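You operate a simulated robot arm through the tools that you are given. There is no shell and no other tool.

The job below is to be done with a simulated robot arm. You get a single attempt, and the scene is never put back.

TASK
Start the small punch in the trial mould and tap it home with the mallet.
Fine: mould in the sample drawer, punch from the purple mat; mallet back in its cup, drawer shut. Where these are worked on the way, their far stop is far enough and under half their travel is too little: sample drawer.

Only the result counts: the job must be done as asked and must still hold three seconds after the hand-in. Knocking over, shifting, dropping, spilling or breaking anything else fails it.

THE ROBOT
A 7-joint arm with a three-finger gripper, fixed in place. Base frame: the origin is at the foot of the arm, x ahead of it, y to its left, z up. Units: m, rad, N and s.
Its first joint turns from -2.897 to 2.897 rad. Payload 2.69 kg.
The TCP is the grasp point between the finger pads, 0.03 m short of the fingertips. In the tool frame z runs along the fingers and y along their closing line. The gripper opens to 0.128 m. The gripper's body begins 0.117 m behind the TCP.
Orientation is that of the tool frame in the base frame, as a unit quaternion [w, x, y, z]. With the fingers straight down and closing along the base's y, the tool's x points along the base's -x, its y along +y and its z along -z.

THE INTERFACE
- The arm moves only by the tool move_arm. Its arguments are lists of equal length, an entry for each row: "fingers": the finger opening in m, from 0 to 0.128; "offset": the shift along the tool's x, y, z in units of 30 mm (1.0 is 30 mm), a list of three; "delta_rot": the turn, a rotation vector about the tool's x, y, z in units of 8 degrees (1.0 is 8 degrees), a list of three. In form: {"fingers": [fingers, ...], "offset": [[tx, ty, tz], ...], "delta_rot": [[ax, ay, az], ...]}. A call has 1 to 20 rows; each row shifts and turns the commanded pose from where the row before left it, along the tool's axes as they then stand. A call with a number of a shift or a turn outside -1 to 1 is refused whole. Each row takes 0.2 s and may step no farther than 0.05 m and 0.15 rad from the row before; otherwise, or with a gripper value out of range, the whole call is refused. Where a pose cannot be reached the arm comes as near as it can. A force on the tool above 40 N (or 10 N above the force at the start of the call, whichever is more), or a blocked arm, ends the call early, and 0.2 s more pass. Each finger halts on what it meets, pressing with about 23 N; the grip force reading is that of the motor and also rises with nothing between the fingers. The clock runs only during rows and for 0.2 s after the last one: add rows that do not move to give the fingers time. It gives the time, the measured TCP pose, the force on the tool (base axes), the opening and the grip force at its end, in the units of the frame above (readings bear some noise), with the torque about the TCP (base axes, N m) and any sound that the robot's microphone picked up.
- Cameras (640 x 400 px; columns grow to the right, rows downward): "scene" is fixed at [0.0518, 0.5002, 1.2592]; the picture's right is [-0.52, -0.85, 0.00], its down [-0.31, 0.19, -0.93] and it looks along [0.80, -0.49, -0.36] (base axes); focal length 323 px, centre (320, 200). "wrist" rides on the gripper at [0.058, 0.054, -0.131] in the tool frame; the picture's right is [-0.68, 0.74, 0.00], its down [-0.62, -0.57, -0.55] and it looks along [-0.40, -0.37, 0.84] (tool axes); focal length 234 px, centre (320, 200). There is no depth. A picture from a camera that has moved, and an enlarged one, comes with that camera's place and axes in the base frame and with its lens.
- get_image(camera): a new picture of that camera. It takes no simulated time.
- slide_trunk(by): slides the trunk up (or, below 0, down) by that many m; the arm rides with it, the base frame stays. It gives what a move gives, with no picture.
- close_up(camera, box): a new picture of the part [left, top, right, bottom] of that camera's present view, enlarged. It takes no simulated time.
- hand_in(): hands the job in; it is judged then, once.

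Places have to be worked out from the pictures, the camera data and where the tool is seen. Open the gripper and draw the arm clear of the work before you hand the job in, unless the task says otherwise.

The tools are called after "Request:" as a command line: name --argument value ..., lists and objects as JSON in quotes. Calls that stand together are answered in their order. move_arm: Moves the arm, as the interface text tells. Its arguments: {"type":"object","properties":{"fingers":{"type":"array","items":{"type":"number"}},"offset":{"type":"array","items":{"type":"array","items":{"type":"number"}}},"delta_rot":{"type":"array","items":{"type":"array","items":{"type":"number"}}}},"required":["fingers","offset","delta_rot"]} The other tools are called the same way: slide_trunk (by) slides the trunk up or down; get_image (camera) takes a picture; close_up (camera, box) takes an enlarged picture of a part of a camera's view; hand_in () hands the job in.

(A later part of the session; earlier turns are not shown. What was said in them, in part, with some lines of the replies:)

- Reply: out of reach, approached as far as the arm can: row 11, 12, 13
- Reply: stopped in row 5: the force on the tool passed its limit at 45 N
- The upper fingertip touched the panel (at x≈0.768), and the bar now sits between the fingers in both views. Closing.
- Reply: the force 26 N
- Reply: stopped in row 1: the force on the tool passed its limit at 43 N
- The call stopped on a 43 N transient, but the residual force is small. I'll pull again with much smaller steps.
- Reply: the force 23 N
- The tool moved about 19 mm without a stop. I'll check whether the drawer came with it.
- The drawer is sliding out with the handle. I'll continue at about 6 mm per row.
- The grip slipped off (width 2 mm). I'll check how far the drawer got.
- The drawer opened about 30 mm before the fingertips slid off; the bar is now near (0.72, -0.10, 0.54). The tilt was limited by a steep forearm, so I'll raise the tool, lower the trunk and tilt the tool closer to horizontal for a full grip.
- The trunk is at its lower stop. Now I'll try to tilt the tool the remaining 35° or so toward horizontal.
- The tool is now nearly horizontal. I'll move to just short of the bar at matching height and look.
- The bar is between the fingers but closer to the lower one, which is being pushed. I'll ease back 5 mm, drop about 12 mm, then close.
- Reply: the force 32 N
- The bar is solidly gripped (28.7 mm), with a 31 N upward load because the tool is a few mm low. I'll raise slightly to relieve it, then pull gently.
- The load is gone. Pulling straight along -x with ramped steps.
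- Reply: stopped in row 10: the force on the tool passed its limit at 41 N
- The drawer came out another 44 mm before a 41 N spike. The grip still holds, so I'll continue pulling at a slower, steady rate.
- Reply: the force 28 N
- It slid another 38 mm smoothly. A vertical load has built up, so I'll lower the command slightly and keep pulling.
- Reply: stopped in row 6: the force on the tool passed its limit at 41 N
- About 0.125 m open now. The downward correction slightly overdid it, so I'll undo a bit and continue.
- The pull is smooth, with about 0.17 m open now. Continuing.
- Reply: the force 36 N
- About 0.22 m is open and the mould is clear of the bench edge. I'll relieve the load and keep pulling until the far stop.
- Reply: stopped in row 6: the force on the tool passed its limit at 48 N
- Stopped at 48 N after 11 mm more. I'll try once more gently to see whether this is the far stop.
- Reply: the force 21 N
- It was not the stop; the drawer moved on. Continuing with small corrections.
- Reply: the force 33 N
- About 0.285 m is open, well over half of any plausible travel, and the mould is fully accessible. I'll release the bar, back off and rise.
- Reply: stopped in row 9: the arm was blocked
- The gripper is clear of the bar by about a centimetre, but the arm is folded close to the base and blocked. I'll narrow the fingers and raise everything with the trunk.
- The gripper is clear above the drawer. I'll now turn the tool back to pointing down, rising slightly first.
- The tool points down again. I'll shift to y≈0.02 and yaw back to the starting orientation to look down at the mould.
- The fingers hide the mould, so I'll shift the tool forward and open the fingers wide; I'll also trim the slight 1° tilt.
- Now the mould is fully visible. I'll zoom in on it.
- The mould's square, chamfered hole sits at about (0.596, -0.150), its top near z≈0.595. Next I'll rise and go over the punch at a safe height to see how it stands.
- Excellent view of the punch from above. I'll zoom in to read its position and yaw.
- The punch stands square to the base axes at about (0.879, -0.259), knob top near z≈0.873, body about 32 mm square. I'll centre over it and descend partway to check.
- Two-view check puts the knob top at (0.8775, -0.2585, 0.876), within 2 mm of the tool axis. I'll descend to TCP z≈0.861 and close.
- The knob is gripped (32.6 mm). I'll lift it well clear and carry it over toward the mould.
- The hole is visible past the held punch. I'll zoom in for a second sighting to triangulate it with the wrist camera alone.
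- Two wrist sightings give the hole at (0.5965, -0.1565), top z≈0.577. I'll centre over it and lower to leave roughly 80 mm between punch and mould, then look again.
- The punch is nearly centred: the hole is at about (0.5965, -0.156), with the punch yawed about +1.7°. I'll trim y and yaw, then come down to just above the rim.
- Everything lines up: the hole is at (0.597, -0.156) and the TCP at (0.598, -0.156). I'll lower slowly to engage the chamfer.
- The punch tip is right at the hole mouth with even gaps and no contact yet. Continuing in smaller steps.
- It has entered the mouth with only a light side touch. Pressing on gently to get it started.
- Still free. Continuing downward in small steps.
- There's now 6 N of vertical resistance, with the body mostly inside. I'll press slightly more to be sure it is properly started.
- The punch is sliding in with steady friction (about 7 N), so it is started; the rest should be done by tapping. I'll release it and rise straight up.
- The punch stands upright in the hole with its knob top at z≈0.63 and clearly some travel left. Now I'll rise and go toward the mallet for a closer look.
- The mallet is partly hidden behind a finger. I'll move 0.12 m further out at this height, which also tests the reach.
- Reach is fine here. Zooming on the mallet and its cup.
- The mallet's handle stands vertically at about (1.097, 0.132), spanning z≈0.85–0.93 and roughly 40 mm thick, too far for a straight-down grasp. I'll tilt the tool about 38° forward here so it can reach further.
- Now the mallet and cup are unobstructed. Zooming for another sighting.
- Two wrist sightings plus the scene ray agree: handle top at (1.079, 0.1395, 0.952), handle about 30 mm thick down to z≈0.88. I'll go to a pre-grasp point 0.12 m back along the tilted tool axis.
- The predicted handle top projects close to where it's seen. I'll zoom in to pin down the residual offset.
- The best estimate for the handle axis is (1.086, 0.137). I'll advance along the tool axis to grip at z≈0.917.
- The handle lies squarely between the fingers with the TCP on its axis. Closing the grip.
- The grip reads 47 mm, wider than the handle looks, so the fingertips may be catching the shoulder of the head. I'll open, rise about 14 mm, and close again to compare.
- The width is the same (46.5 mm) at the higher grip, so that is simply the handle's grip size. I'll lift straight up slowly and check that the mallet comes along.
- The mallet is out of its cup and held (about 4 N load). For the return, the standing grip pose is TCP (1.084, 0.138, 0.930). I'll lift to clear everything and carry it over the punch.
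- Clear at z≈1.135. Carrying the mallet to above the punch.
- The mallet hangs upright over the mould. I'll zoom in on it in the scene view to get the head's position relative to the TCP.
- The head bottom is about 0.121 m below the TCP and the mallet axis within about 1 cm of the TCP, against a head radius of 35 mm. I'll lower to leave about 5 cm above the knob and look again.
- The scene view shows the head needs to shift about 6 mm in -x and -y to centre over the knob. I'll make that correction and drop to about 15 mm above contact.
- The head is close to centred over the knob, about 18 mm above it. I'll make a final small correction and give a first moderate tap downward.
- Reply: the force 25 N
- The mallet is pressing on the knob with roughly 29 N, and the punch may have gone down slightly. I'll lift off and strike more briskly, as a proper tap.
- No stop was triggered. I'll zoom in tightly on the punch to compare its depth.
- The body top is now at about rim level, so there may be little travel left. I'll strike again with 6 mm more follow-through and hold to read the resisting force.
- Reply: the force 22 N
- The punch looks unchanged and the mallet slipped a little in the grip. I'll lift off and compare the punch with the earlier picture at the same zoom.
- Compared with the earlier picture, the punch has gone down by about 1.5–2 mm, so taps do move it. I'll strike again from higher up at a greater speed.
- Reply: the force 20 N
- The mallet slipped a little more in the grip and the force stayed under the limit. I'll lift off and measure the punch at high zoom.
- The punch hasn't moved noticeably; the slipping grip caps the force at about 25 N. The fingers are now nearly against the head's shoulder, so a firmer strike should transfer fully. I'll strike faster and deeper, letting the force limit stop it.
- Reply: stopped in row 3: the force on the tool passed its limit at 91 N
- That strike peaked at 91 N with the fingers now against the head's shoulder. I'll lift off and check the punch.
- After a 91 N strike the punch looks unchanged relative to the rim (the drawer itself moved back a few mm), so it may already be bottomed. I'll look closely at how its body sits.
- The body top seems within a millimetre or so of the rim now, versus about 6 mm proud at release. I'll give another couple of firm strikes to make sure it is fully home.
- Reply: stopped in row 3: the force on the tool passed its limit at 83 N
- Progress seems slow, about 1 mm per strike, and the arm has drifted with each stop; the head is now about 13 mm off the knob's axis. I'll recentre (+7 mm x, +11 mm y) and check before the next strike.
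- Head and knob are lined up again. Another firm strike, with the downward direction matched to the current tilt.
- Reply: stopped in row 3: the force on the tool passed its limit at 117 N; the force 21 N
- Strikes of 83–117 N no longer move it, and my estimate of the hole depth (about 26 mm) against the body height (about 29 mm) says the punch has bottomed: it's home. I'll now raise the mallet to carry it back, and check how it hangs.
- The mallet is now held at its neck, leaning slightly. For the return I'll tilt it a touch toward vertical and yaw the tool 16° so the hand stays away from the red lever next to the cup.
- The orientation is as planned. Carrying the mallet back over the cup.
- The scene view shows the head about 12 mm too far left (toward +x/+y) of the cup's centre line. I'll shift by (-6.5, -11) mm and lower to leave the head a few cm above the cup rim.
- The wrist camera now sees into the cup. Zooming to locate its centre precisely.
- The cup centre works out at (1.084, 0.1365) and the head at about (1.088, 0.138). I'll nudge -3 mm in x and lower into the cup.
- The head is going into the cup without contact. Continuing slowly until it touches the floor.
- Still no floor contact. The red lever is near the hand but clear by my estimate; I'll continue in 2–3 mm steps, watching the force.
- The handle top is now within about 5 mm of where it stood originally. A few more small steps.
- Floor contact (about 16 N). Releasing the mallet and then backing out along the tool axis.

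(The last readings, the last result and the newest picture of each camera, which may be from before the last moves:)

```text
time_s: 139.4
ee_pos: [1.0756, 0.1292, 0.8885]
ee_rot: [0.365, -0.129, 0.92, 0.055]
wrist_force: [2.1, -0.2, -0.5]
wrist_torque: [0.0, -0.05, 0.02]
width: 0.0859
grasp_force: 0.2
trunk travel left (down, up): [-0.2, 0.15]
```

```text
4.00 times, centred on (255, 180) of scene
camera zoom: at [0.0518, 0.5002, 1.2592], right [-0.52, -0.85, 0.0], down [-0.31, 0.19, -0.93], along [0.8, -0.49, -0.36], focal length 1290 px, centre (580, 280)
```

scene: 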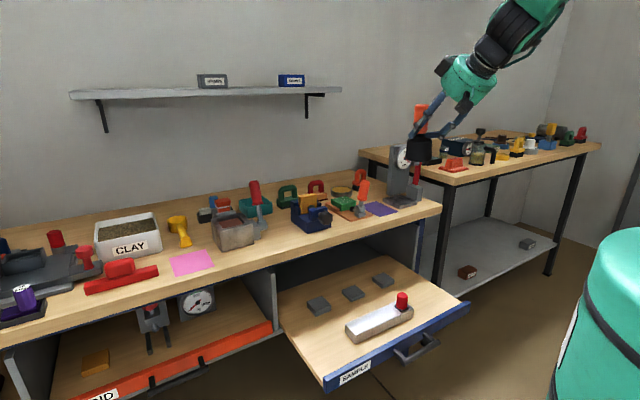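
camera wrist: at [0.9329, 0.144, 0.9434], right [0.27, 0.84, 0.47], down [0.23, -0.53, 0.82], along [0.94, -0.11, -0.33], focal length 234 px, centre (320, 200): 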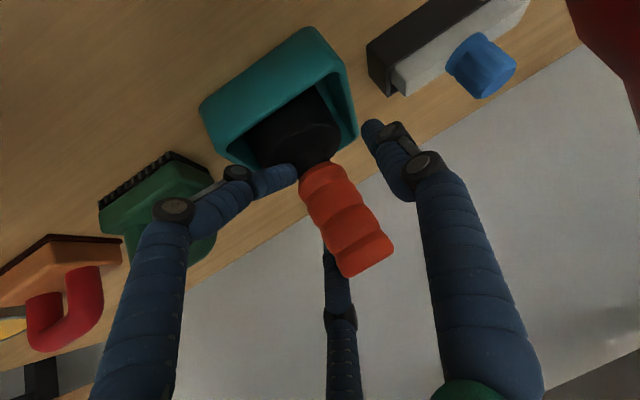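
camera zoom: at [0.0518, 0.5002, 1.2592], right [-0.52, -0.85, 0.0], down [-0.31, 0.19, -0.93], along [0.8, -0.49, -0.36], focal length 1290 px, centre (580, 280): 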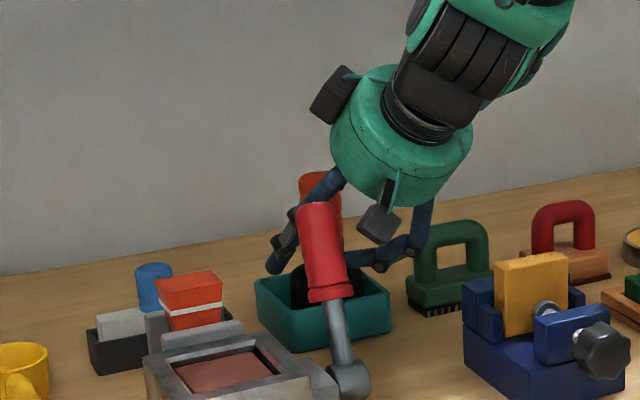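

The mallet stands in its cup. I'll back the open fingers away along the tool axis slowly, watching for any snag.

Request:
move_arm --fingers '[0.095, 0.1, 0.1, 0.1, 0.1, 0.1]' --offset '[[0, 0, 0], [0, 0, -0.2], [0, 0, -0.4], [0, 0, -0.6], [0, 0, -0.8], [0, 0, -0.8]]' --delta_rot '[[0, 0, 0], [0, 0, 0], [0, 0, 0], [0, 0, 0], [0, 0, 0], [0, 0, 0]]'

Request:
get_image --camera "wrist"

Request:
close_up --camera "scene" --box '[205, 130, 305, 230]'

```text
time_s: 140.8
ee_pos: [1.0182, 0.1126, 0.9502]
ee_rot: [0.366, -0.129, 0.92, 0.054]
wrist_force: [0.0, 0.4, -0.5]
wrist_torque: [0.04, -0.01, 0.02]
width: 0.1001
grasp_force: 0.0
trunk travel left (down, up): [-0.2, 0.15]
```

```text
taken
camera wrist: at [0.8765, 0.1266, 1.0048], right [0.27, 0.84, 0.47], down [0.23, -0.53, 0.82], along [0.94, -0.11, -0.33], focal length 234 px, centre (320, 200)
```

wrist: 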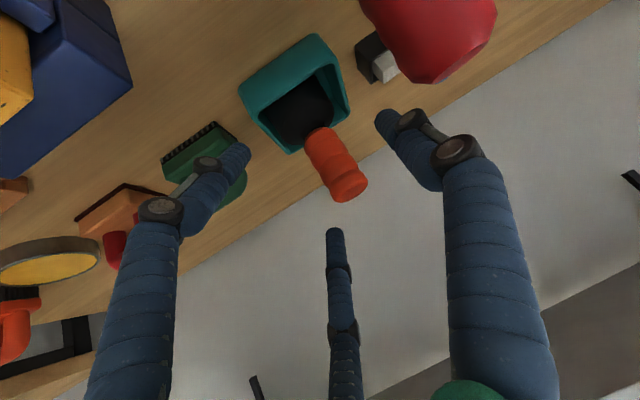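

```text
4.00 times, centred on (255, 180) of scene
camera zoom: at [0.0518, 0.5002, 1.2592], right [-0.52, -0.85, 0.0], down [-0.31, 0.19, -0.93], along [0.8, -0.49, -0.36], focal length 1290 px, centre (580, 280)
```

zoom: 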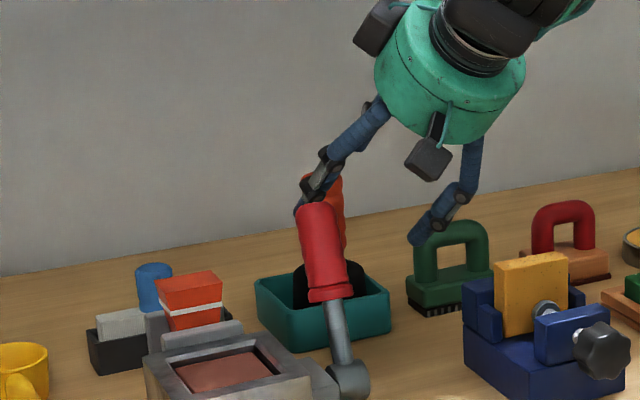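

The mallet is standing freely in the cup. I'll narrow the fingers and rise clear of the red lever, then view the cup.

Request:
move_arm --fingers '[0.07, 0.06, 0.06, 0.06, 0.06, 0.06]' --offset '[[0, 0, -0.3], [-0.687, 0, -0.7256], [-0.687, 0, -0.7256], [-0.687, 0, -0.7256], [-0.687, 0, -0.7256], [-0.687, 0, -0.7256]]' --delta_rot '[[0, 0, 0], [0, 0, 0], [0, 0, 0], [0, 0, 0], [0, 0, 0], [0, 0, 0]]'

Request:
get_image --camera "scene"

Request:
get_image --camera "wrist"

Request:
close_up --camera "scene" --box '[200, 165, 280, 255]'

```text
time_s: 142.2
ee_pos: [1.013, 0.1082, 1.1047]
ee_rot: [0.366, -0.128, 0.92, 0.055]
wrist_force: [-0.9, 0.0, -0.7]
wrist_torque: [-0.02, -0.04, 0.0]
width: 0.06
grasp_force: 0.0
trunk travel left (down, up): [-0.2, 0.15]
```

```text
taken
```

scene: 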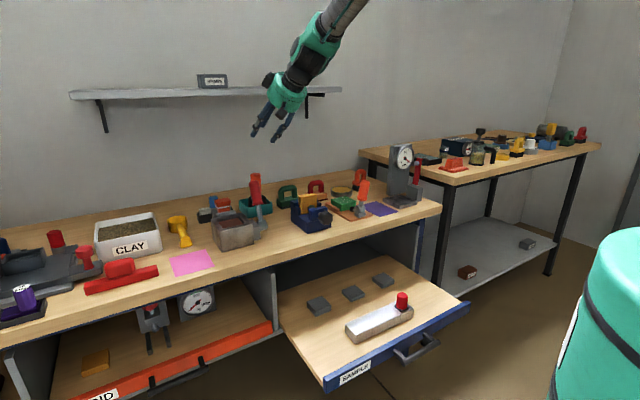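

```text
taken
camera wrist: at [0.8711, 0.1239, 1.1611], right [0.27, 0.84, 0.47], down [0.23, -0.53, 0.82], along [0.94, -0.12, -0.33], focal length 234 px, centre (320, 200)
```

wrist: 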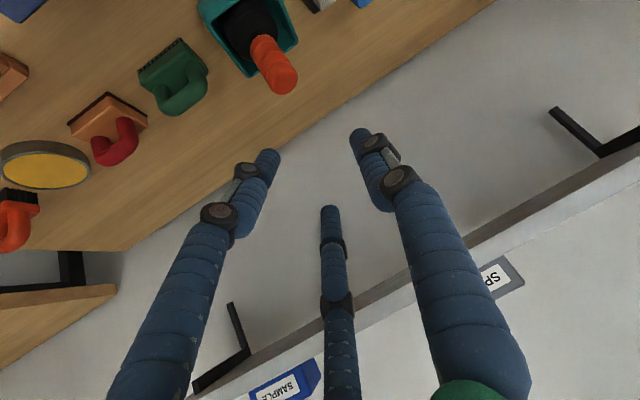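

```text
4.44 times, centred on (240, 210) of scene
camera zoom: at [0.0518, 0.5002, 1.2592], right [-0.52, -0.85, 0.0], down [-0.31, 0.19, -0.93], along [0.8, -0.49, -0.36], focal length 1434 px, centre (676, 156)
```

zoom: 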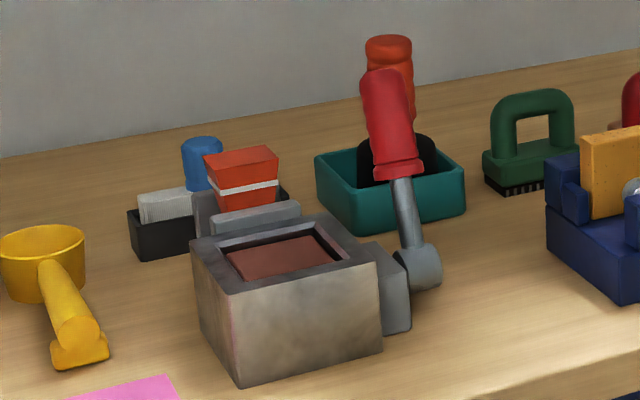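

The mallet is upright in its cup and its surroundings are undisturbed. Next I'll move back, return the tool to pointing straight down, and inspect the punch closely before shutting the drawer.

Request:
move_arm --fingers '[0.1, 0.1, 0.1, 0.1, 0.1, 0.1, 0.1, 0.1, 0.1, 0.1, 0.1, 0.1, 0.1, 0.1, 0.1, 0.1, 0.1, 0.1]' --offset '[[0.7, 0.275, -0.66], [0.7, 0.275, -0.66], [0.7, 0.275, -0.66], [0.7, 0.275, -0.66], [0.7, 0.275, -0.66], [0.7, 0.275, -0.66], [0.7, 0.275, -0.66], [0.7, 0.275, -0.66], [0.7, 0.275, -0.66], [0.7, 0.275, -0.66], [0, 0, 0], [0, 0, 0], [0, 0, 0], [0, 0, 0], [0, 0, 0], [0, 0, 0], [0, 0, 0], [0, 0, 0]]' --delta_rot '[[0, 0, 0], [0, 0, 0], [0, 0, 0], [0, 0, 0], [0, 0, 0], [0, 0, 0], [0, 0, 0], [0, 0, 0], [0, 0, 0], [0, 0, 0], [0.687, 0, 0.7256], [0.687, 0, 0.7256], [0, 1, 0], [0, 1, 0], [0, 1, 0], [0, 1, 0], [0, 1, 0], [0, 0.4, 0]]'

```text
time_s: 146.0
ee_pos: [0.717, 0.0935, 1.0982]
ee_rot: [0.161, 0.011, 0.987, -0.022]
wrist_force: [0.5, 0.9, -1.7]
wrist_torque: [-0.01, 0.06, 0.01]
width: 0.1
grasp_force: 0.0
out of reach, approached as far as the arm can: row 14, 15, 16, 17, 18
trunk travel left (down, up): [-0.2, 0.15]
```

The arm couldn't fully straighten at that spot (18° of tilt remains). I'll move down and in toward the drawer first, then finish the rotation.

Request:
move_arm --fingers '[0.1, 0.1, 0.1, 0.1, 0.1, 0.1, 0.1, 0.1]' --offset '[[0.743, -0.843, 0.541], [0.743, -0.843, 0.541], [0.743, -0.843, 0.541], [0.743, -0.843, 0.541], [0.743, -0.843, 0.541], [0.743, -0.843, 0.541], [0.743, -0.843, 0.541], [0, 0, 0]]' --delta_rot '[[0, 0, 0], [0, 0, 0], [0, 0, 0], [0, 0, 0], [0, 0, 0], [0, 0, 0], [0, 0, 0], [0, 0, 0]]'

```text
time_s: 147.8
ee_pos: [0.5984, -0.0859, 0.9498]
ee_rot: [0.163, 0.01, 0.986, -0.022]
wrist_force: [0.6, -0.4, 0.2]
wrist_torque: [0.01, 0.0, 0.03]
width: 0.0999
grasp_force: 0.1
trunk travel left (down, up): [-0.2, 0.15]
```

Now finishing the straightening and trimming the small yaw and roll errors.

Request:
move_arm --fingers '[0.128, 0.128, 0.128, 0.128, 0.128]' --offset '[[0, 0, 0], [0, 0, 0], [0, 0, 0], [0, 0, 0.5], [0, 0, 0.5]]' --delta_rot '[[0, 0.9, 0], [0, 0.9, 0], [0, 0.53, 0], [-0.34, 0, -0.2], [0, 0, 0]]'

Request:
get_image --camera "wrist"

```text
time_s: 149.0
ee_pos: [0.5839, -0.0931, 0.9009]
ee_rot: [0.095, 0.001, 0.995, -0.02]
wrist_force: [-2.0, 0.1, -0.3]
wrist_torque: [-0.05, -0.14, -0.03]
width: 0.1279
grasp_force: 0.1
out of reach, approached as far as the arm can: row 1, 2, 4, 5
trunk travel left (down, up): [-0.2, 0.15]
```

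```text
taken
camera wrist: at [0.5028, -0.0346, 1.0154], right [0.67, 0.74, 0.1], down [0.5, -0.54, 0.68], along [0.55, -0.4, -0.73], focal length 234 px, centre (320, 200)
```

wrist: 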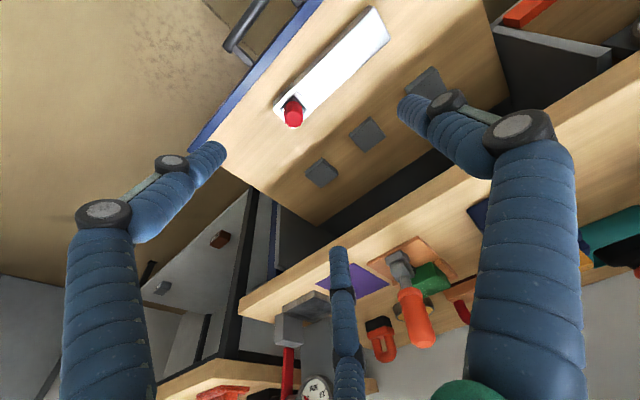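

There's a joint limit holding back the last few degrees, but the view is good. Zooming on the punch.

Request:
close_up --camera "wrist" --box '[265, 75, 325, 135]'

Request:
close_up --camera "scene" --box '[385, 285, 425, 315]'

```text
6.67 times, centred on (295, 105) of wrist
camera zoom: at [0.5028, -0.0346, 1.0154], right [0.67, 0.74, 0.1], down [0.5, -0.54, 0.68], along [0.55, -0.4, -0.73], focal length 1561 px, centre (487, 833)
```

zoom: 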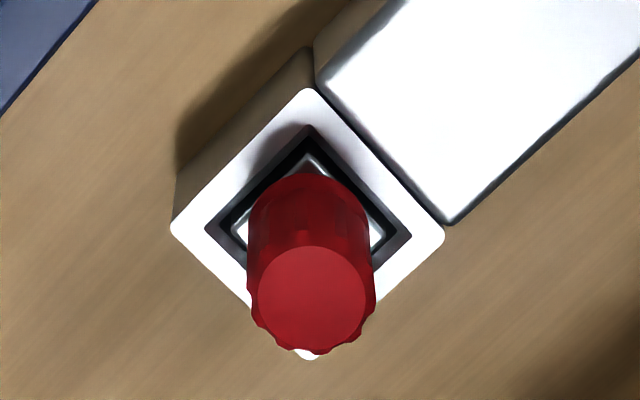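

```text
13.33 times, centred on (405, 300) of scene
camera zoom: at [0.0518, 0.5002, 1.2592], right [-0.52, -0.85, 0.0], down [-0.31, 0.19, -0.93], along [0.8, -0.49, -0.36], focal length 4301 px, centre (-813, -1133)
```

zoom: 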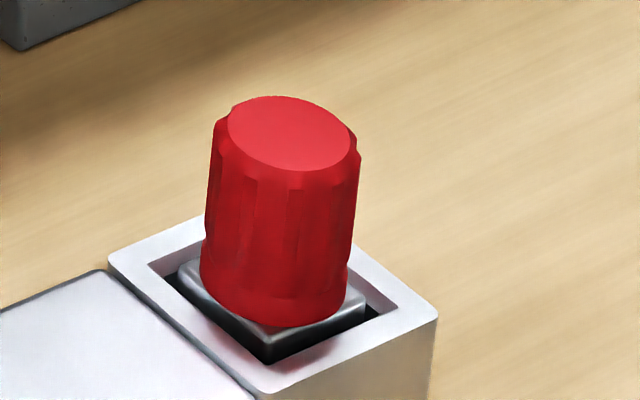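

By my measurements, the punch body is flush with the mould rim within about 2 mm and stands upright and bottomed, so it's seated. Next I'll shut the drawer: with the fingers closed and tilted 30°, I'll come down in front of the handle bar.

Request:
move_arm --fingers '[0.06, 0.02, 0.0, 0.0, 0.0, 0.0, 0.0, 0.0, 0.0, 0.0]' --offset '[[0, 0, 0], [0, 0, 0], [0, 0, 0], [0.837, 0.045, -0.483], [0.837, 0.045, -0.483], [0.837, 0.045, -0.483], [0.837, 0.045, -0.483], [0.837, 0.045, -0.483], [0.837, 0.045, -0.483], [0, 0, 0]]' --delta_rot '[[0, -0.8, 0], [0, -0.8, 0], [0, -0.8, 0], [0, 0, 0], [0, 0, 0], [0, 0, 0], [0, 0, 0], [0, 0, 0], [0, 0, 0], [0, 0, 0]]'

Request:
get_image --camera "scene"

```text
time_s: 151.2
ee_pos: [0.4282, -0.0895, 0.9235]
ee_rot: [0.241, -0.003, 0.971, -0.011]
wrist_force: [0.2, -0.4, 0.2]
wrist_torque: [0.04, 0.06, -0.01]
width: 0.0019
grasp_force: 22.9
trunk travel left (down, up): [-0.2, 0.15]
```

```text
taken
```

scene: 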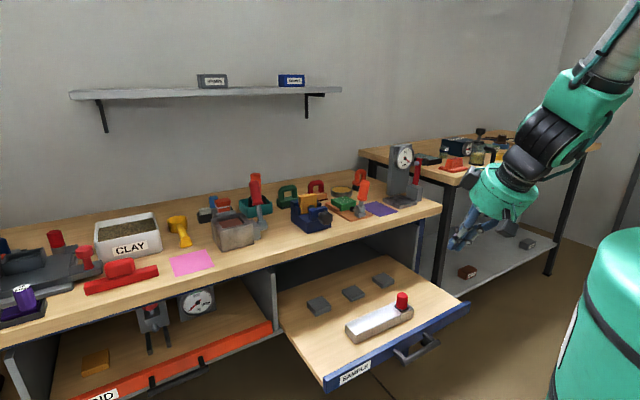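

The tool is tilted 28°, with x≈0.43. I'll shift back a bit and descend in front of the bar to z≈0.56.

Request:
move_arm --fingers '[0.0, 0.0, 0.0, 0.0, 0.0, 0.0, 0.0, 0.0, 0.0, 0.0, 0.0, 0.0, 0.0, 0.0]' --offset '[[0.3, 0, -0.156], [0.468, 0, 0.884], [0.468, 0, 0.884], [0.468, 0, 0.884], [0.468, 0, 0.884], [0.468, 0, 0.884], [0.468, 0, 0.884], [0.468, 0, 0.884], [0.468, 0, 0.884], [0.468, 0, 0.884], [0.468, 0, 0.884], [0.468, 0, 0.884], [0.468, 0, 0.884], [0, 0, 0]]' --delta_rot '[[0, 0, 0], [0, 0, 0], [0, 0, 0], [0, 0, 0], [0, 0, 0], [0, 0, 0], [0, 0, 0], [0, 0, 0], [0, 0, 0], [0, 0, 0], [0, 0, 0], [0, 0, 0], [0, 0, 0], [0, 0, 0]]'

Request:
get_image --camera "wrist"

Request:
close_up --camera "scene" --box '[320, 270, 520, 395]'

```text
time_s: 154.2
ee_pos: [0.5072, -0.1672, 0.669]
ee_rot: [0.236, -0.002, 0.972, 0.005]
wrist_force: [0.7, -0.6, -1.3]
wrist_torque: [0.04, 0.03, -0.01]
width: 0.0024
grasp_force: 23.2
out of reach, approached as far as the arm can: row 5, 6, 7, 8, 9, 10, 11, 12, 13
trunk travel left (down, up): [-0.2, 0.15]
```

```text
taken
camera wrist: at [0.3948, -0.1153, 0.7593], right [0.6, 0.74, 0.32], down [0.3, -0.57, 0.76], along [0.74, -0.36, -0.56], focal length 234 px, centre (320, 200)
```

wrist: 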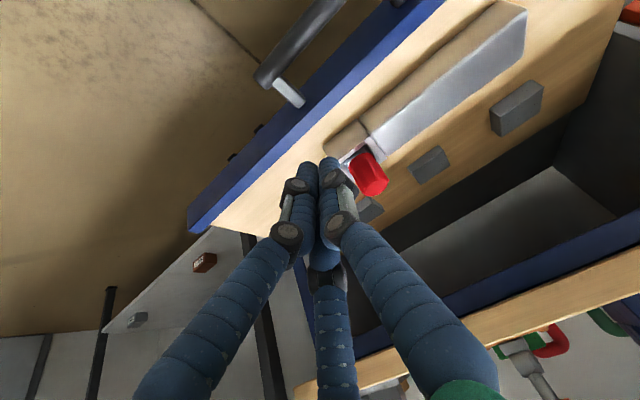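

```text
3.20 times, centred on (420, 332) of scene
camera zoom: at [0.0518, 0.5002, 1.2592], right [-0.52, -0.85, 0.0], down [-0.31, 0.19, -0.93], along [0.8, -0.49, -0.36], focal length 1032 px, centre (0, -224)
```

zoom: 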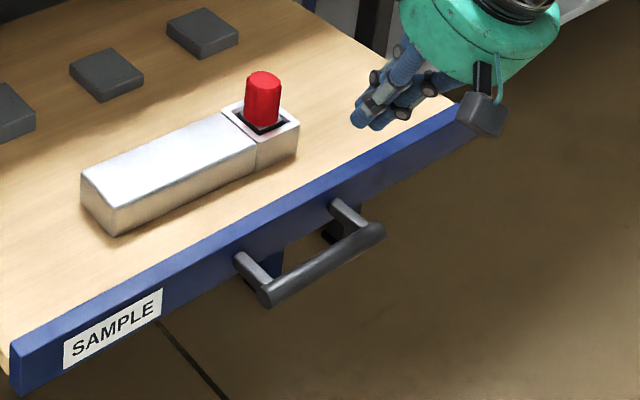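

The arm couldn't fold that close at this trunk height and came out above the drawer front instead, though it touched nothing. I'll raise it straight up first, then use a lower trunk as in the pulling phase.

Request:
move_arm --fingers '[0.0, 0.0, 0.0, 0.0, 0.0, 0.0, 0.0, 0.0, 0.0, 0.0]' --offset '[[-0.459, 0, -0.888], [-0.459, 0, -0.888], [-0.459, 0, -0.888], [-0.459, 0, -0.888], [-0.459, 0, -0.888], [-0.459, 0, -0.888], [-0.459, 0, -0.888], [-0.459, 0, -0.888], [-0.459, 0, -0.888], [0, 0, 0]]' --delta_rot '[[0, 0, 0], [0, 0, 0], [0, 0, 0], [0, 0, 0], [0, 0, 0], [0, 0, 0], [0, 0, 0], [0, 0, 0], [0, 0, 0], [0, 0, 0]]'

Request:
get_image --camera "scene"

```text
time_s: 156.4
ee_pos: [0.5067, -0.1673, 0.9442]
ee_rot: [0.241, -0.003, 0.97, -0.01]
wrist_force: [0.4, 0.2, 0.2]
wrist_torque: [-0.01, -0.03, -0.01]
width: 0.0023
grasp_force: 23.2
out of reach, approached as far as the arm can: row 1
trunk travel left (down, up): [-0.2, 0.15]
```

```text
taken
```

scene: 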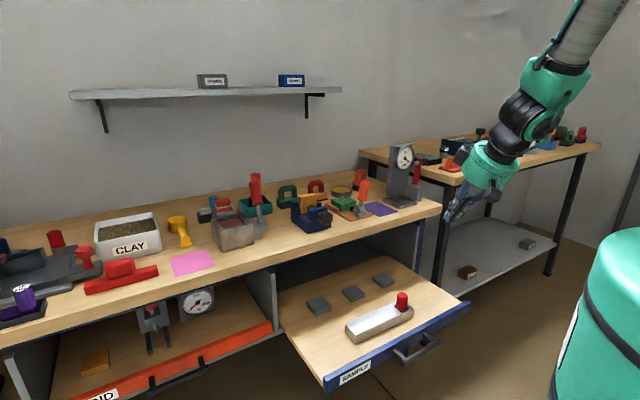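

Clear. Now I'll shift to y≈-0.10 and yaw the tool 90°, as when pulling the drawer.

Request:
move_arm --fingers '[0.0, 0.0, 0.0, 0.0, 0.0, 0.0, 0.0, 0.0, 0.0, 0.0, 0.0, 0.0, 0.0, 0.0, 0.0]' --offset '[[0, 0.8, 0], [0, 0.8, 0], [0, 0.7, 0], [0, 0, 0], [0, 0, 0], [0, 0, 0], [0, 0, 0], [0, 0, 0], [0, 0, 0], [0, 0, 0], [0, 0, 0], [0, 0, 0], [0, 0, 0], [0, 0, 0], [0, 0, 0]]' --delta_rot '[[0, 0, 0], [0, 0, 0], [0, 0, 0], [0, 0, 1], [0, 0, 1], [0, 0, 1], [0, 0, 1], [0, 0, 1], [0, 0, 1], [0, 0, 1], [0, 0, 1], [0, 0, 1], [0, 0, 1], [0, 0, 1], [0, 0, 0.25]]'

```text
time_s: 159.6
ee_pos: [0.5082, -0.0969, 0.9417]
ee_rot: [0.177, 0.685, 0.688, 0.164]
wrist_force: [-0.2, 0.9, -0.4]
wrist_torque: [0.0, -0.01, 0.01]
width: 0.002
grasp_force: 22.9
trunk travel left (down, up): [-0.2, 0.15]
```

Orientation is good. Lowering the trunk fully (the TCP will stop at about z=0.74, above everything in the drawer).

Request:
slide_trunk --by -0.2

Request:
move_arm --fingers '[0.0, 0.0, 0.0, 0.0, 0.0, 0.0, 0.0, 0.0, 0.0]' --offset '[[0, 0, 0], [0, 0, 0], [0, 0, 0], [0, 0, 0], [0, 0, 0], [0, 0, 0], [0, 0, 0], [0, 0, 0], [0, 0, 0]]' --delta_rot '[[-1, 0, 0], [-1, 0, 0], [-1, 0, 0], [-1, 0, 0], [-1, 0, 0], [-1, 0, 0], [-1, 0, 0], [0, 0, 0], [0, 0, 0]]'

Request:
get_image --camera "scene"

```text
time_s: 161.8
ee_pos: [0.5079, -0.0958, 0.7429]
ee_rot: [0.179, 0.684, 0.688, 0.163]
wrist_force: [0.0, -0.2, 0.5]
wrist_torque: [-0.01, 0.01, 0.0]
width: 0.0023
grasp_force: 22.6
trunk travel left (down, up): [0.0, 0.35]
```

```text
time_s: 163.8
ee_pos: [0.5054, -0.0862, 0.7399]
ee_rot: [0.436, 0.547, 0.553, 0.452]
wrist_force: [0.1, -0.1, 0.5]
wrist_torque: [-0.03, 0.02, 0.02]
width: 0.002
grasp_force: 23.0
out of reach, approached as far as the arm can: row 1, 2
trunk travel left (down, up): [0.0, 0.35]
```

```text
taken
```

scene: 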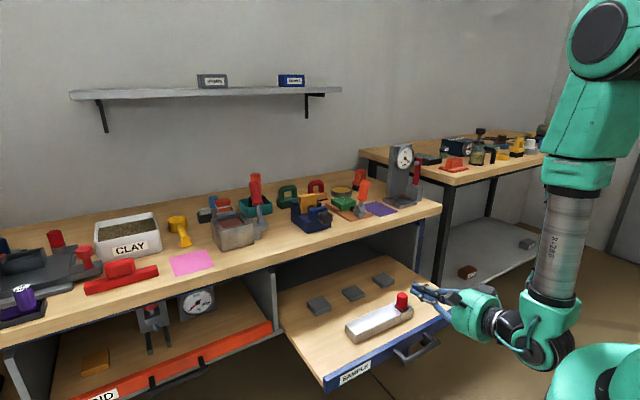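

The tool is nearly horizontal at z≈0.74. I'll draw back to x≈0.41 before going down in front of the bar.

Request:
move_arm --fingers '[0.0, 0.0, 0.0, 0.0, 0.0]' --offset '[[0.018, -0.17, -0.79], [0.018, -0.17, -0.79], [0.018, -0.17, -0.79], [0.018, -0.17, -0.79], [0, 0, 0]]' --delta_rot '[[0, 0, 0], [0, 0, 0], [0, 0, 0], [0, 0, 0], [0, 0, 0]]'

```text
time_s: 165.2
ee_pos: [0.4519, -0.1217, 0.7632]
ee_rot: [0.475, 0.514, 0.551, 0.454]
wrist_force: [0.4, -0.6, 0.8]
wrist_torque: [-0.01, 0.03, 0.03]
width: 0.0021
grasp_force: 23.3
trunk travel left (down, up): [0.0, 0.35]
stopped in row 5: the arm was blocked; the commanded pose is now the measured one
```

Too close in for a horizontal tool at this height. I'll instead use a steeper tool and push directly on the panel's face beside the handle (y≈-0.23); first I'll rotate the tool back toward vertical.

Request:
move_arm --fingers '[0.0, 0.0, 0.0, 0.0, 0.0, 0.0, 0.0, 0.0]' --offset '[[0, 0, 0], [0, 0, 0], [0, 0, 0], [0, 0, 0], [0, 0, 0], [0, 0, 0], [0, 0, 0], [0, 0, 0]]' --delta_rot '[[1, 0, 0], [1, 0, 0], [1, 0, 0], [1, 0, 0], [1, 0, 0], [1, 0, 0], [1, 0, 0], [0, 0, 0]]'

```text
time_s: 167.0
ee_pos: [0.4492, -0.1198, 0.7626]
ee_rot: [0.177, 0.678, 0.7, 0.141]
wrist_force: [0.4, -0.6, 0.3]
wrist_torque: [-0.03, 0.02, 0.02]
width: 0.0022
grasp_force: 23.1
trunk travel left (down, up): [0.0, 0.35]
```

Tilt is back to 26°. Moving sideways to y≈-0.235, away from the handle.

Request:
move_arm --fingers '[0.0, 0.0, 0.0, 0.0, 0.0, 0.0]' --offset '[[-0.742, -0.215, 0.41], [-0.742, -0.215, 0.41], [-0.742, -0.215, 0.41], [-0.742, -0.215, 0.41], [-0.742, -0.215, 0.41], [0, 0, 0]]' --delta_rot '[[0, 0, 0], [0, 0, 0], [0, 0, 0], [0, 0, 0], [0, 0, 0], [0, 0, 0]]'

Request:
get_image --camera "wrist"

Request:
close_up --camera "scene" --box '[320, 270, 520, 395]'

```text
time_s: 168.4
ee_pos: [0.4509, -0.2383, 0.6997]
ee_rot: [0.177, 0.677, 0.7, 0.142]
wrist_force: [0.7, -1.2, 0.3]
wrist_torque: [0.04, 0.02, -0.01]
width: 0.002
grasp_force: 23.0
trunk travel left (down, up): [0.0, 0.35]
```

```text
taken
camera wrist: at [0.4387, -0.1717, 0.8368], right [0.67, -0.64, 0.36], down [-0.74, -0.62, 0.28], along [0.04, -0.45, -0.89], focal length 234 px, centre (320, 200)
```

wrist: 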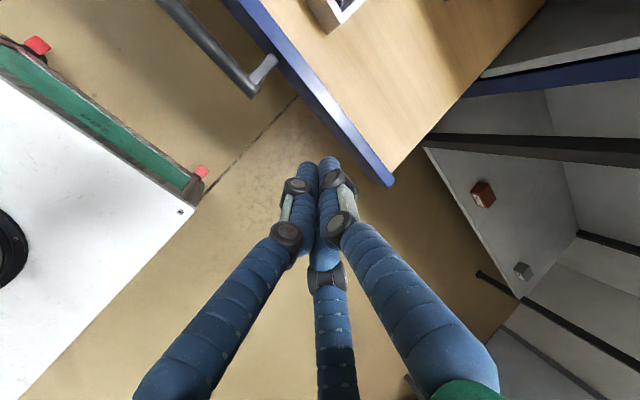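

```text
3.20 times, centred on (420, 332) of scene
camera zoom: at [0.0518, 0.5002, 1.2592], right [-0.52, -0.85, 0.0], down [-0.31, 0.19, -0.93], along [0.8, -0.49, -0.36], focal length 1032 px, centre (0, -224)
```

zoom: 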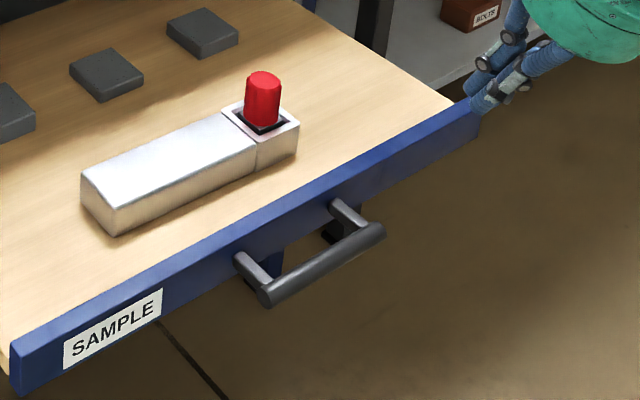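

The panel's face is at about x=0.525 here, extending to y≈-0.37, and the bar ends at y≈-0.165. I'll descend in front of the panel to z≈0.562.

Request:
move_arm --fingers '[0.0, 0.0, 0.0, 0.0, 0.0, 0.0]' --offset '[[0.052, -0.402, 0.827], [0.052, -0.402, 0.827], [0.052, -0.402, 0.827], [0.052, -0.402, 0.827], [0.052, -0.402, 0.827], [0, 0, 0]]' --delta_rot '[[0, 0, 0], [0, 0, 0], [0, 0, 0], [0, 0, 0], [0, 0, 0], [0, 0, 0]]'

Request:
get_image --camera "wrist"

Request:
close_up --camera "scene" --box '[380, 270, 540, 370]'

```text
time_s: 169.8
ee_pos: [0.4483, -0.2369, 0.5615]
ee_rot: [0.178, 0.677, 0.7, 0.142]
wrist_force: [0.2, 0.2, -0.4]
wrist_torque: [0.0, 0.0, -0.02]
width: 0.0024
grasp_force: 22.6
trunk travel left (down, up): [0.0, 0.35]
```

```text
taken
camera wrist: at [0.4379, -0.1707, 0.6991], right [0.67, -0.64, 0.36], down [-0.74, -0.62, 0.28], along [0.04, -0.45, -0.89], focal length 234 px, centre (320, 200)
```

wrist: 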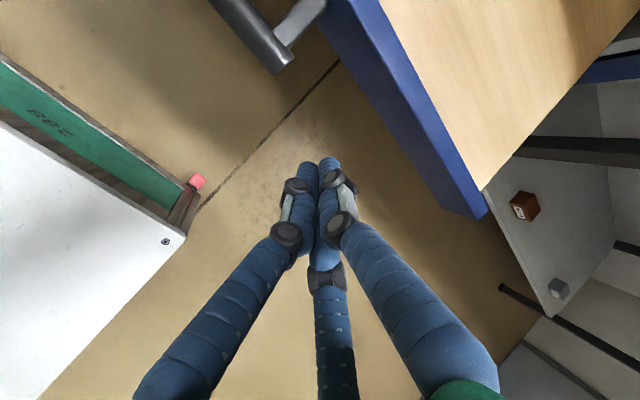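

```text
4.00 times, centred on (460, 320) of scene
camera zoom: at [0.0518, 0.5002, 1.2592], right [-0.52, -0.85, 0.0], down [-0.31, 0.19, -0.93], along [0.8, -0.49, -0.36], focal length 1290 px, centre (-240, -280)
```

zoom: 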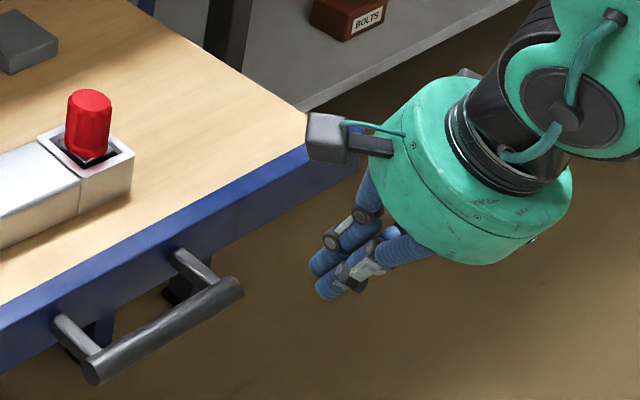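

The panel top is at z≈0.57 and the fingertips are at z≈0.535, right in front of its face. I'll start pushing along +x.

Request:
move_arm --fingers '[0.0, 0.0, 0.0, 0.0, 0.0, 0.0, 0.0, 0.0, 0.0, 0.0, 0.0, 0.0, 0.0, 0.0, 0.0, 0.0, 0.0, 0.0, 0.0]' --offset '[[-0.007, 0.3, 0.146], [-0.007, 0.3, 0.146], [-0.007, 0.3, 0.146], [-0.007, 0.3, 0.146], [-0.003, 0.15, 0.073], [-0.003, 0.15, 0.073], [-0.003, 0.15, 0.073], [-0.004, 0.18, 0.088], [-0.005, 0.21, 0.102], [-0.006, 0.24, 0.117], [-0.006, 0.24, 0.117], [-0.006, 0.24, 0.117], [-0.006, 0.24, 0.117], [-0.006, 0.24, 0.117], [-0.006, 0.24, 0.117], [-0.006, 0.24, 0.117], [-0.006, 0.24, 0.117], [-0.003, 0.15, 0.073], [0, 0, 0]]' --delta_rot '[[0, 0, 0], [0, 0, 0], [0, 0, 0], [0, 0, 0], [0, 0, 0], [0, 0, 0], [0, 0, 0], [0, 0, 0], [0, 0, 0], [0, 0, 0], [0, 0, 0], [0, 0, 0], [0, 0, 0], [0, 0, 0], [0, 0, 0], [0, 0, 0], [0, 0, 0], [0, 0, 0], [0, 0, 0]]'

Request:
get_image --camera "scene"

```text
time_s: 173.8
ee_pos: [0.588, -0.2374, 0.5612]
ee_rot: [0.177, 0.677, 0.7, 0.142]
wrist_force: [-3.8, -1.9, -0.3]
wrist_torque: [-0.03, 0.06, -0.04]
width: 0.0021
grasp_force: 23.3
trunk travel left (down, up): [0.0, 0.35]
```

```text
taken
```

scene: 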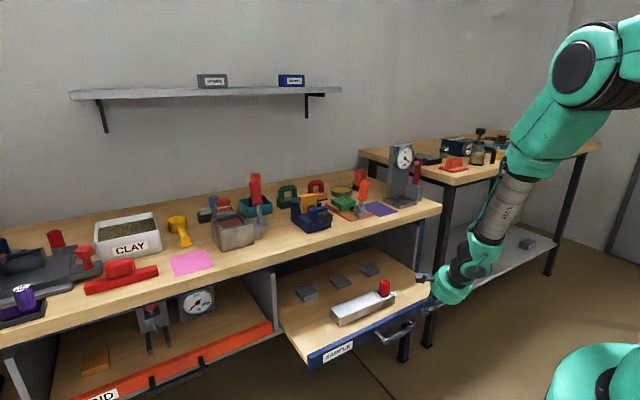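

The drawer slides in easily (about 4 N). Clearance to the bench edge looks sufficient in this pose, so I'll keep pushing.

Request:
move_arm --fingers '[0.0, 0.0, 0.0, 0.0, 0.0, 0.0, 0.0, 0.0, 0.0, 0.0, 0.0, 0.0, 0.0, 0.0]' --offset '[[-0.003, 0.15, 0.073], [-0.005, 0.21, 0.102], [-0.006, 0.24, 0.117], [-0.006, 0.24, 0.117], [-0.006, 0.24, 0.117], [-0.006, 0.24, 0.117], [-0.006, 0.24, 0.117], [-0.006, 0.24, 0.117], [-0.006, 0.24, 0.117], [-0.006, 0.24, 0.117], [-0.006, 0.24, 0.117], [-0.005, 0.2, 0.1], [-0.003, 0.15, 0.073], [0, 0, 0]]' --delta_rot '[[0, 0, 0], [0, 0, 0], [0, 0, 0], [0, 0, 0], [0, 0, 0], [0, 0, 0], [0, 0, 0], [0, 0, 0], [0, 0, 0], [0, 0, 0], [0, 0, 0], [0, 0, 0], [0, 0, 0], [0, 0, 0]]'

Request:
get_image --camera "scene"

Request:
get_image --camera "wrist"

```text
time_s: 176.8
ee_pos: [0.6829, -0.237, 0.5613]
ee_rot: [0.178, 0.677, 0.699, 0.143]
wrist_force: [-4.7, 1.7, -2.0]
wrist_torque: [0.04, 0.12, 0.01]
width: 0.0022
grasp_force: 23.0
trunk travel left (down, up): [0.0, 0.35]
```

```text
taken
```

scene: 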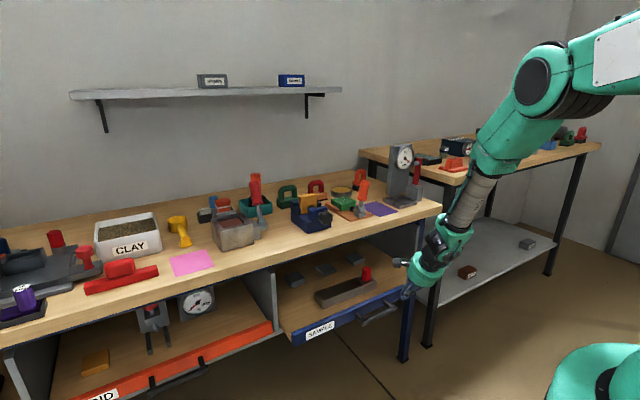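

```text
taken
camera wrist: at [0.672, -0.1709, 0.6986], right [0.67, -0.64, 0.36], down [-0.74, -0.62, 0.28], along [0.04, -0.45, -0.89], focal length 234 px, centre (320, 200)
```

wrist: 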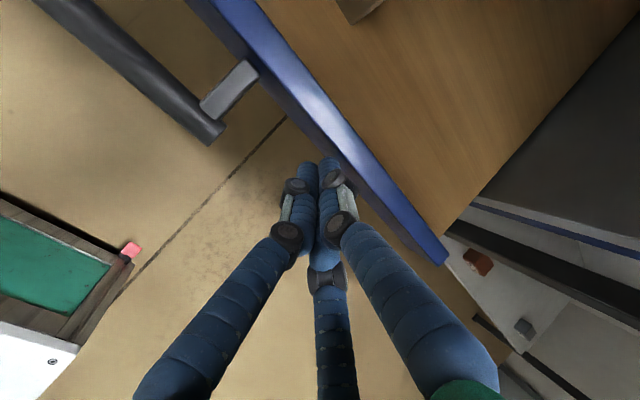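

Nearly shut, with about 5–6 cm to go. Continuing at a gentler pace until it meets the stop.

Request:
move_arm --fingers '[0.0, 0.0, 0.0, 0.0, 0.0, 0.0, 0.0, 0.0, 0.0]' --offset '[[-0.003, 0.15, 0.073], [-0.003, 0.15, 0.073], [-0.003, 0.15, 0.073], [-0.003, 0.15, 0.073], [-0.003, 0.15, 0.073], [-0.003, 0.15, 0.073], [-0.003, 0.15, 0.073], [-0.003, 0.15, 0.073], [0, 0, 0]]' --delta_rot '[[0, 0, 0], [0, 0, 0], [0, 0, 0], [0, 0, 0], [0, 0, 0], [0, 0, 0], [0, 0, 0], [0, 0, 0], [0, 0, 0]]'

Request:
close_up --camera "scene" --box '[260, 190, 460, 345]'

```text
time_s: 178.8
ee_pos: [0.7239, -0.2366, 0.562]
ee_rot: [0.177, 0.677, 0.7, 0.142]
wrist_force: [-1.7, -0.7, -0.7]
wrist_torque: [-0.05, 0.04, 0.02]
width: 0.0022
grasp_force: 23.4
trunk travel left (down, up): [0.0, 0.35]
```

```text
2.58 times, centred on (360, 268) of scene
camera zoom: at [0.0518, 0.5002, 1.2592], right [-0.52, -0.85, 0.0], down [-0.31, 0.19, -0.93], along [0.8, -0.49, -0.36], focal length 832 px, centre (217, 26)
```

zoom: 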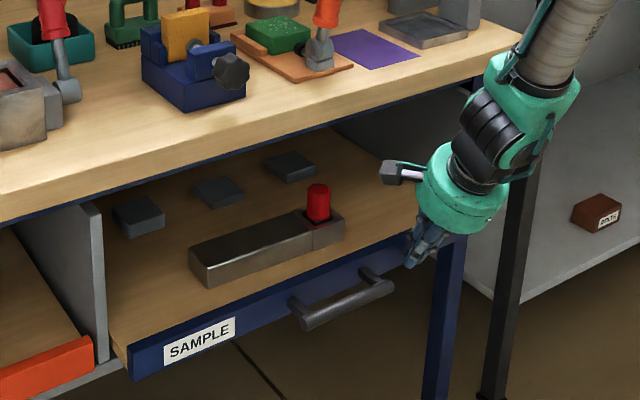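

Still about 2–3 cm open. Pushing the last bit.

Request:
move_arm --fingers '[0.0, 0.0, 0.0, 0.0, 0.0, 0.0, 0.0, 0.0]' --offset '[[-0.003, 0.12, 0.058], [-0.003, 0.12, 0.058], [-0.003, 0.12, 0.058], [-0.003, 0.12, 0.058], [-0.003, 0.12, 0.058], [-0.003, 0.12, 0.058], [-0.003, 0.12, 0.058], [0, 0, 0]]' --delta_rot '[[0, 0, 0], [0, 0, 0], [0, 0, 0], [0, 0, 0], [0, 0, 0], [0, 0, 0], [0, 0, 0], [0, 0, 0]]'

Request:
close_up --camera "scene" --box '[260, 190, 460, 345]'

```text
time_s: 180.6
ee_pos: [0.7521, -0.2367, 0.5612]
ee_rot: [0.177, 0.678, 0.7, 0.141]
wrist_force: [-5.2, 3.5, -1.4]
wrist_torque: [0.01, 0.14, 0.09]
width: 0.0022
grasp_force: 22.9
trunk travel left (down, up): [0.0, 0.35]
```

```text
2.58 times, centred on (360, 268) of scene
camera zoom: at [0.0518, 0.5002, 1.2592], right [-0.52, -0.85, 0.0], down [-0.31, 0.19, -0.93], along [0.8, -0.49, -0.36], focal length 832 px, centre (217, 26)
```

zoom: 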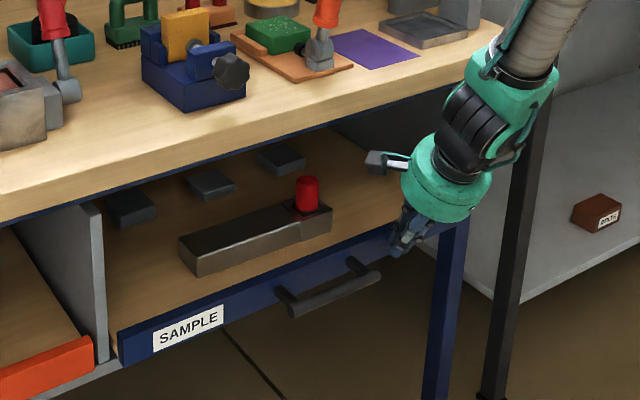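

Just a little more to go. Continuing in small steps until the stop.

Request:
move_arm --fingers '[0.0, 0.0, 0.0, 0.0, 0.0, 0.0, 0.0, 0.0]' --offset '[[-0.002, 0.09, 0.044], [-0.002, 0.09, 0.044], [-0.002, 0.09, 0.044], [-0.002, 0.09, 0.044], [-0.002, 0.09, 0.044], [-0.002, 0.09, 0.044], [-0.002, 0.09, 0.044], [0, 0, 0]]' --delta_rot '[[0, 0, 0], [0, 0, 0], [0, 0, 0], [0, 0, 0], [0, 0, 0], [0, 0, 0], [0, 0, 0], [0, 0, 0]]'

Request:
close_up --camera "scene" --box '[260, 190, 460, 345]'

```text
time_s: 182.0
ee_pos: [0.764, -0.2381, 0.5586]
ee_rot: [0.175, 0.679, 0.699, 0.141]
wrist_force: [-7.6, -0.4, 3.6]
wrist_torque: [-0.02, 0.0, -0.02]
width: 0.0022
grasp_force: 22.9
trunk travel left (down, up): [0.0, 0.35]
stopped in row 7: the force on the tool passed its limit at 45 N (the readings are from after the stop); the commanded pose is now the measured one
```

```text
2.58 times, centred on (360, 268) of scene
camera zoom: at [0.0518, 0.5002, 1.2592], right [-0.52, -0.85, 0.0], down [-0.31, 0.19, -0.93], along [0.8, -0.49, -0.36], focal length 832 px, centre (217, 26)
```

zoom: 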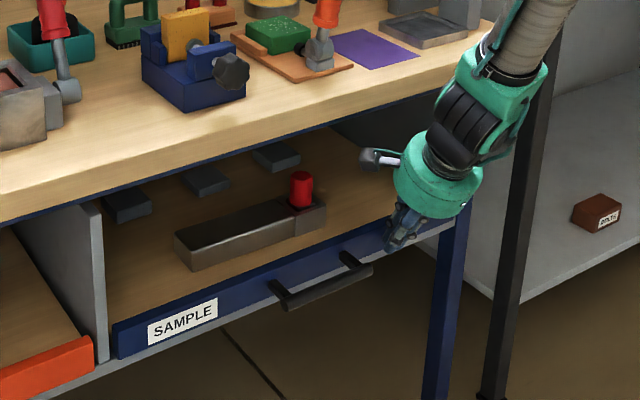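

The push met the stop (45 N), and the panel matches its original closed position. I'll back away and take the same close-up as at the start to confirm.

Request:
move_arm --fingers '[0.0, 0.0, 0.0, 0.0, 0.0, 0.0]' --offset '[[0.01, -0.45, -0.22], [0.018, -0.8, -0.39], [0.018, -0.8, -0.39], [0.018, -0.8, -0.39], [0.018, -0.8, -0.39], [0, 0, 0]]' --delta_rot '[[0, 0, 0], [0, 0, 0], [0, 0, 0], [0, 0, 0], [0, 0, 0], [0, 0, 0]]'

Request:
close_up --camera "scene" --box '[250, 240, 430, 352]'

Request:
get_image --camera "wrist"

```text
time_s: 183.4
ee_pos: [0.645, -0.2362, 0.5607]
ee_rot: [0.175, 0.678, 0.699, 0.141]
wrist_force: [0.7, 0.7, 0.1]
wrist_torque: [0.01, -0.02, 0.0]
width: 0.0022
grasp_force: 22.8
trunk travel left (down, up): [0.0, 0.35]
```

```text
3.56 times, centred on (340, 296) of scene
camera zoom: at [0.0518, 0.5002, 1.2592], right [-0.52, -0.85, 0.0], down [-0.31, 0.19, -0.93], along [0.8, -0.49, -0.36], focal length 1147 px, centre (249, -141)
```

zoom: 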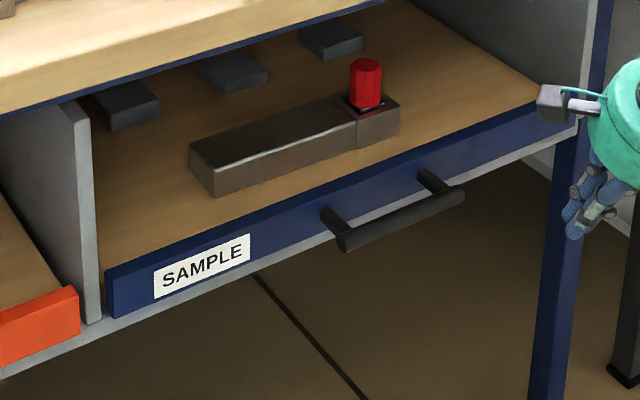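

```text
taken
camera wrist: at [0.6344, -0.1711, 0.6974], right [0.68, -0.65, 0.36], down [-0.74, -0.62, 0.28], along [0.04, -0.45, -0.89], focal length 234 px, centre (320, 200)
```

wrist: 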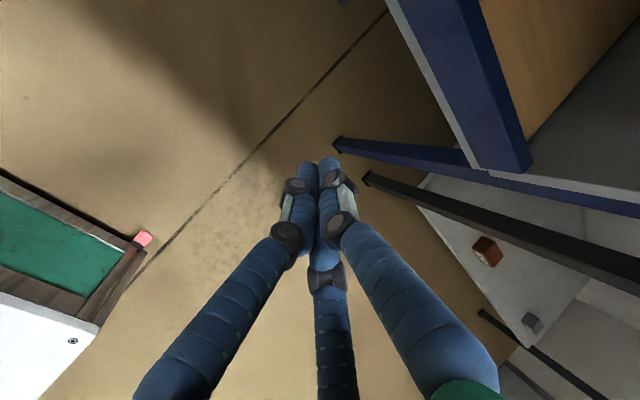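

The drawer is exactly back in its closed position. One last close look at the punch in the mould and at the bench.

Request:
close_up --camera "scene" --box '[330, 245, 375, 280]'

Request:
close_up --camera "scene" --box '[160, 160, 320, 260]'

Request:
close_up --camera "scene" --box '[260, 140, 440, 252]'

```text
11.43 times, centred on (352, 262) of scene
camera zoom: at [0.0518, 0.5002, 1.2592], right [-0.52, -0.85, 0.0], down [-0.31, 0.19, -0.93], along [0.8, -0.49, -0.36], focal length 3687 px, centre (-51, -514)
```

zoom: 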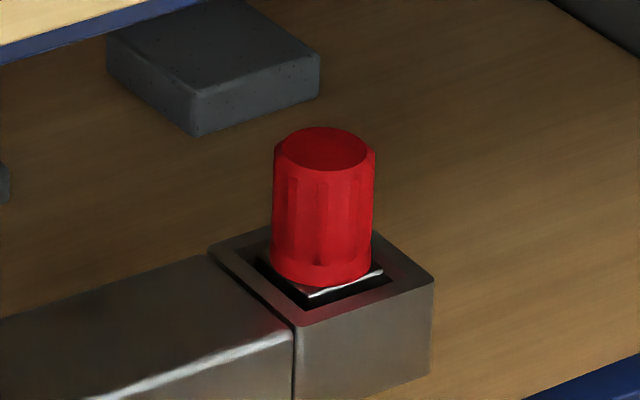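

```text
4.00 times, centred on (240, 210) of scene
camera zoom: at [0.0518, 0.5002, 1.2592], right [-0.52, -0.85, 0.0], down [-0.31, 0.19, -0.93], along [0.8, -0.49, -0.36], focal length 1290 px, centre (640, 160)
```

zoom: 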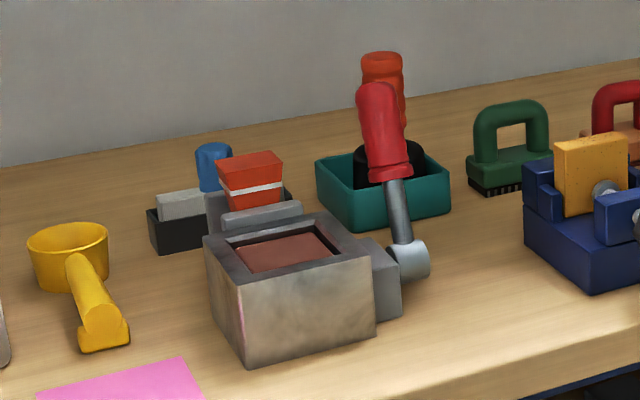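

```text
3.56 times, centred on (350, 196) of scene
camera zoom: at [0.0518, 0.5002, 1.2592], right [-0.52, -0.85, 0.0], down [-0.31, 0.19, -0.93], along [0.8, -0.49, -0.36], focal length 1147 px, centre (213, 214)
```

zoom: 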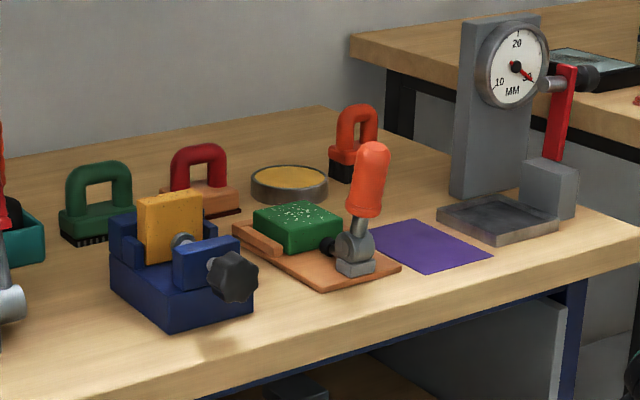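

The punch body sits flush with the mould rim, the mallet is in its cup, and the rest of the bench is as it was. I'll open the gripper and draw the arm clear before handing in.

Request:
move_arm --fingers '[0.0, 0.03, 0.06, 0.06, 0.06, 0.06, 0.06, 0.06, 0.06, 0.06, 0.06]' --offset '[[0.01, -0.6, -0.29], [0.01, -0.6, -0.29], [-0.057, 0.437, -0.899], [-0.057, 0.437, -0.899], [-0.057, 0.437, -0.899], [-0.057, 0.437, -0.899], [-0.057, 0.437, -0.899], [-0.057, 0.437, -0.899], [-0.057, 0.437, -0.899], [-0.057, 0.437, -0.899], [0, 0, 0]]' --delta_rot '[[0, 0, 0], [0, 0, 0], [0, 0, 0], [0, 0, 0], [0, 0, 0], [0, 0, 0], [0, 0, 0], [0, 0, 0], [0, 0, 0], [0, 0, 0], [0, 0, 0]]'

Request:
get_image --camera "scene"

```text
time_s: 185.8
ee_pos: [0.6034, -0.2373, 0.801]
ee_rot: [0.174, 0.678, 0.7, 0.142]
wrist_force: [-0.4, -1.0, 0.1]
wrist_torque: [0.0, 0.02, -0.01]
width: 0.0601
grasp_force: 0.0
trunk travel left (down, up): [0.0, 0.35]
```

```text
taken
```

scene: 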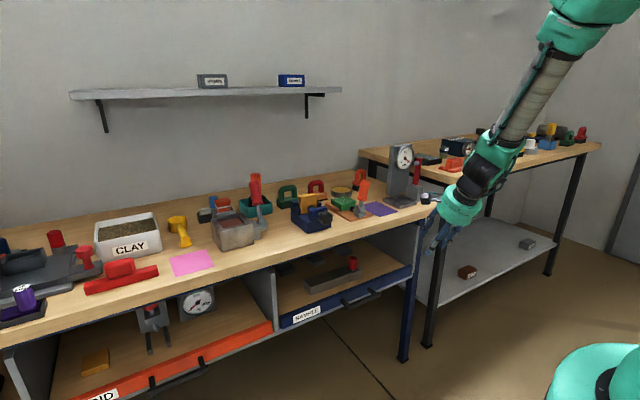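

The arm is clear, the gripper open, the drawer shut with the punch seated in the mould, and the mallet back in its cup. Handing in.

Request:
hand_in

```text
The job is handed in.
```

I handed in the job with the punch in the trial mould, the mallet back in its cup and the sample drawer shut. I could not fully confirm that the punch is home.

- **Punch:** I started it in the mould by hand, then tapped it with the mallet. The light taps moved it only about 1–2.5 mm. The last strikes, peaking at 83–117 N, did not move it any further. In the final picture its body sits level with the mould rim, to within about 1–2 mm. That fits it resting on the bottom of the hole, but the measurements were rough and no sound marked it seating.
- **Mallet:** It stands upright in its teal cup, about a centimetre off centre. It slid in the grip during the hard strikes, so I put it back holding it lower on the handle than when I picked it up.
- **Drawer:** I opened it about 0.285 m, which I judged to be well over half its travel, though I did not reach the far stop. The strikes pushed it in by about 3 cm while I was tapping. I then pushed it shut against its stop, and it matches its starting position.
- **Everything else:** The bench looks as it did at the start, apart from the punch being gone from the purple mat. I saw nothing knocked over or moved.
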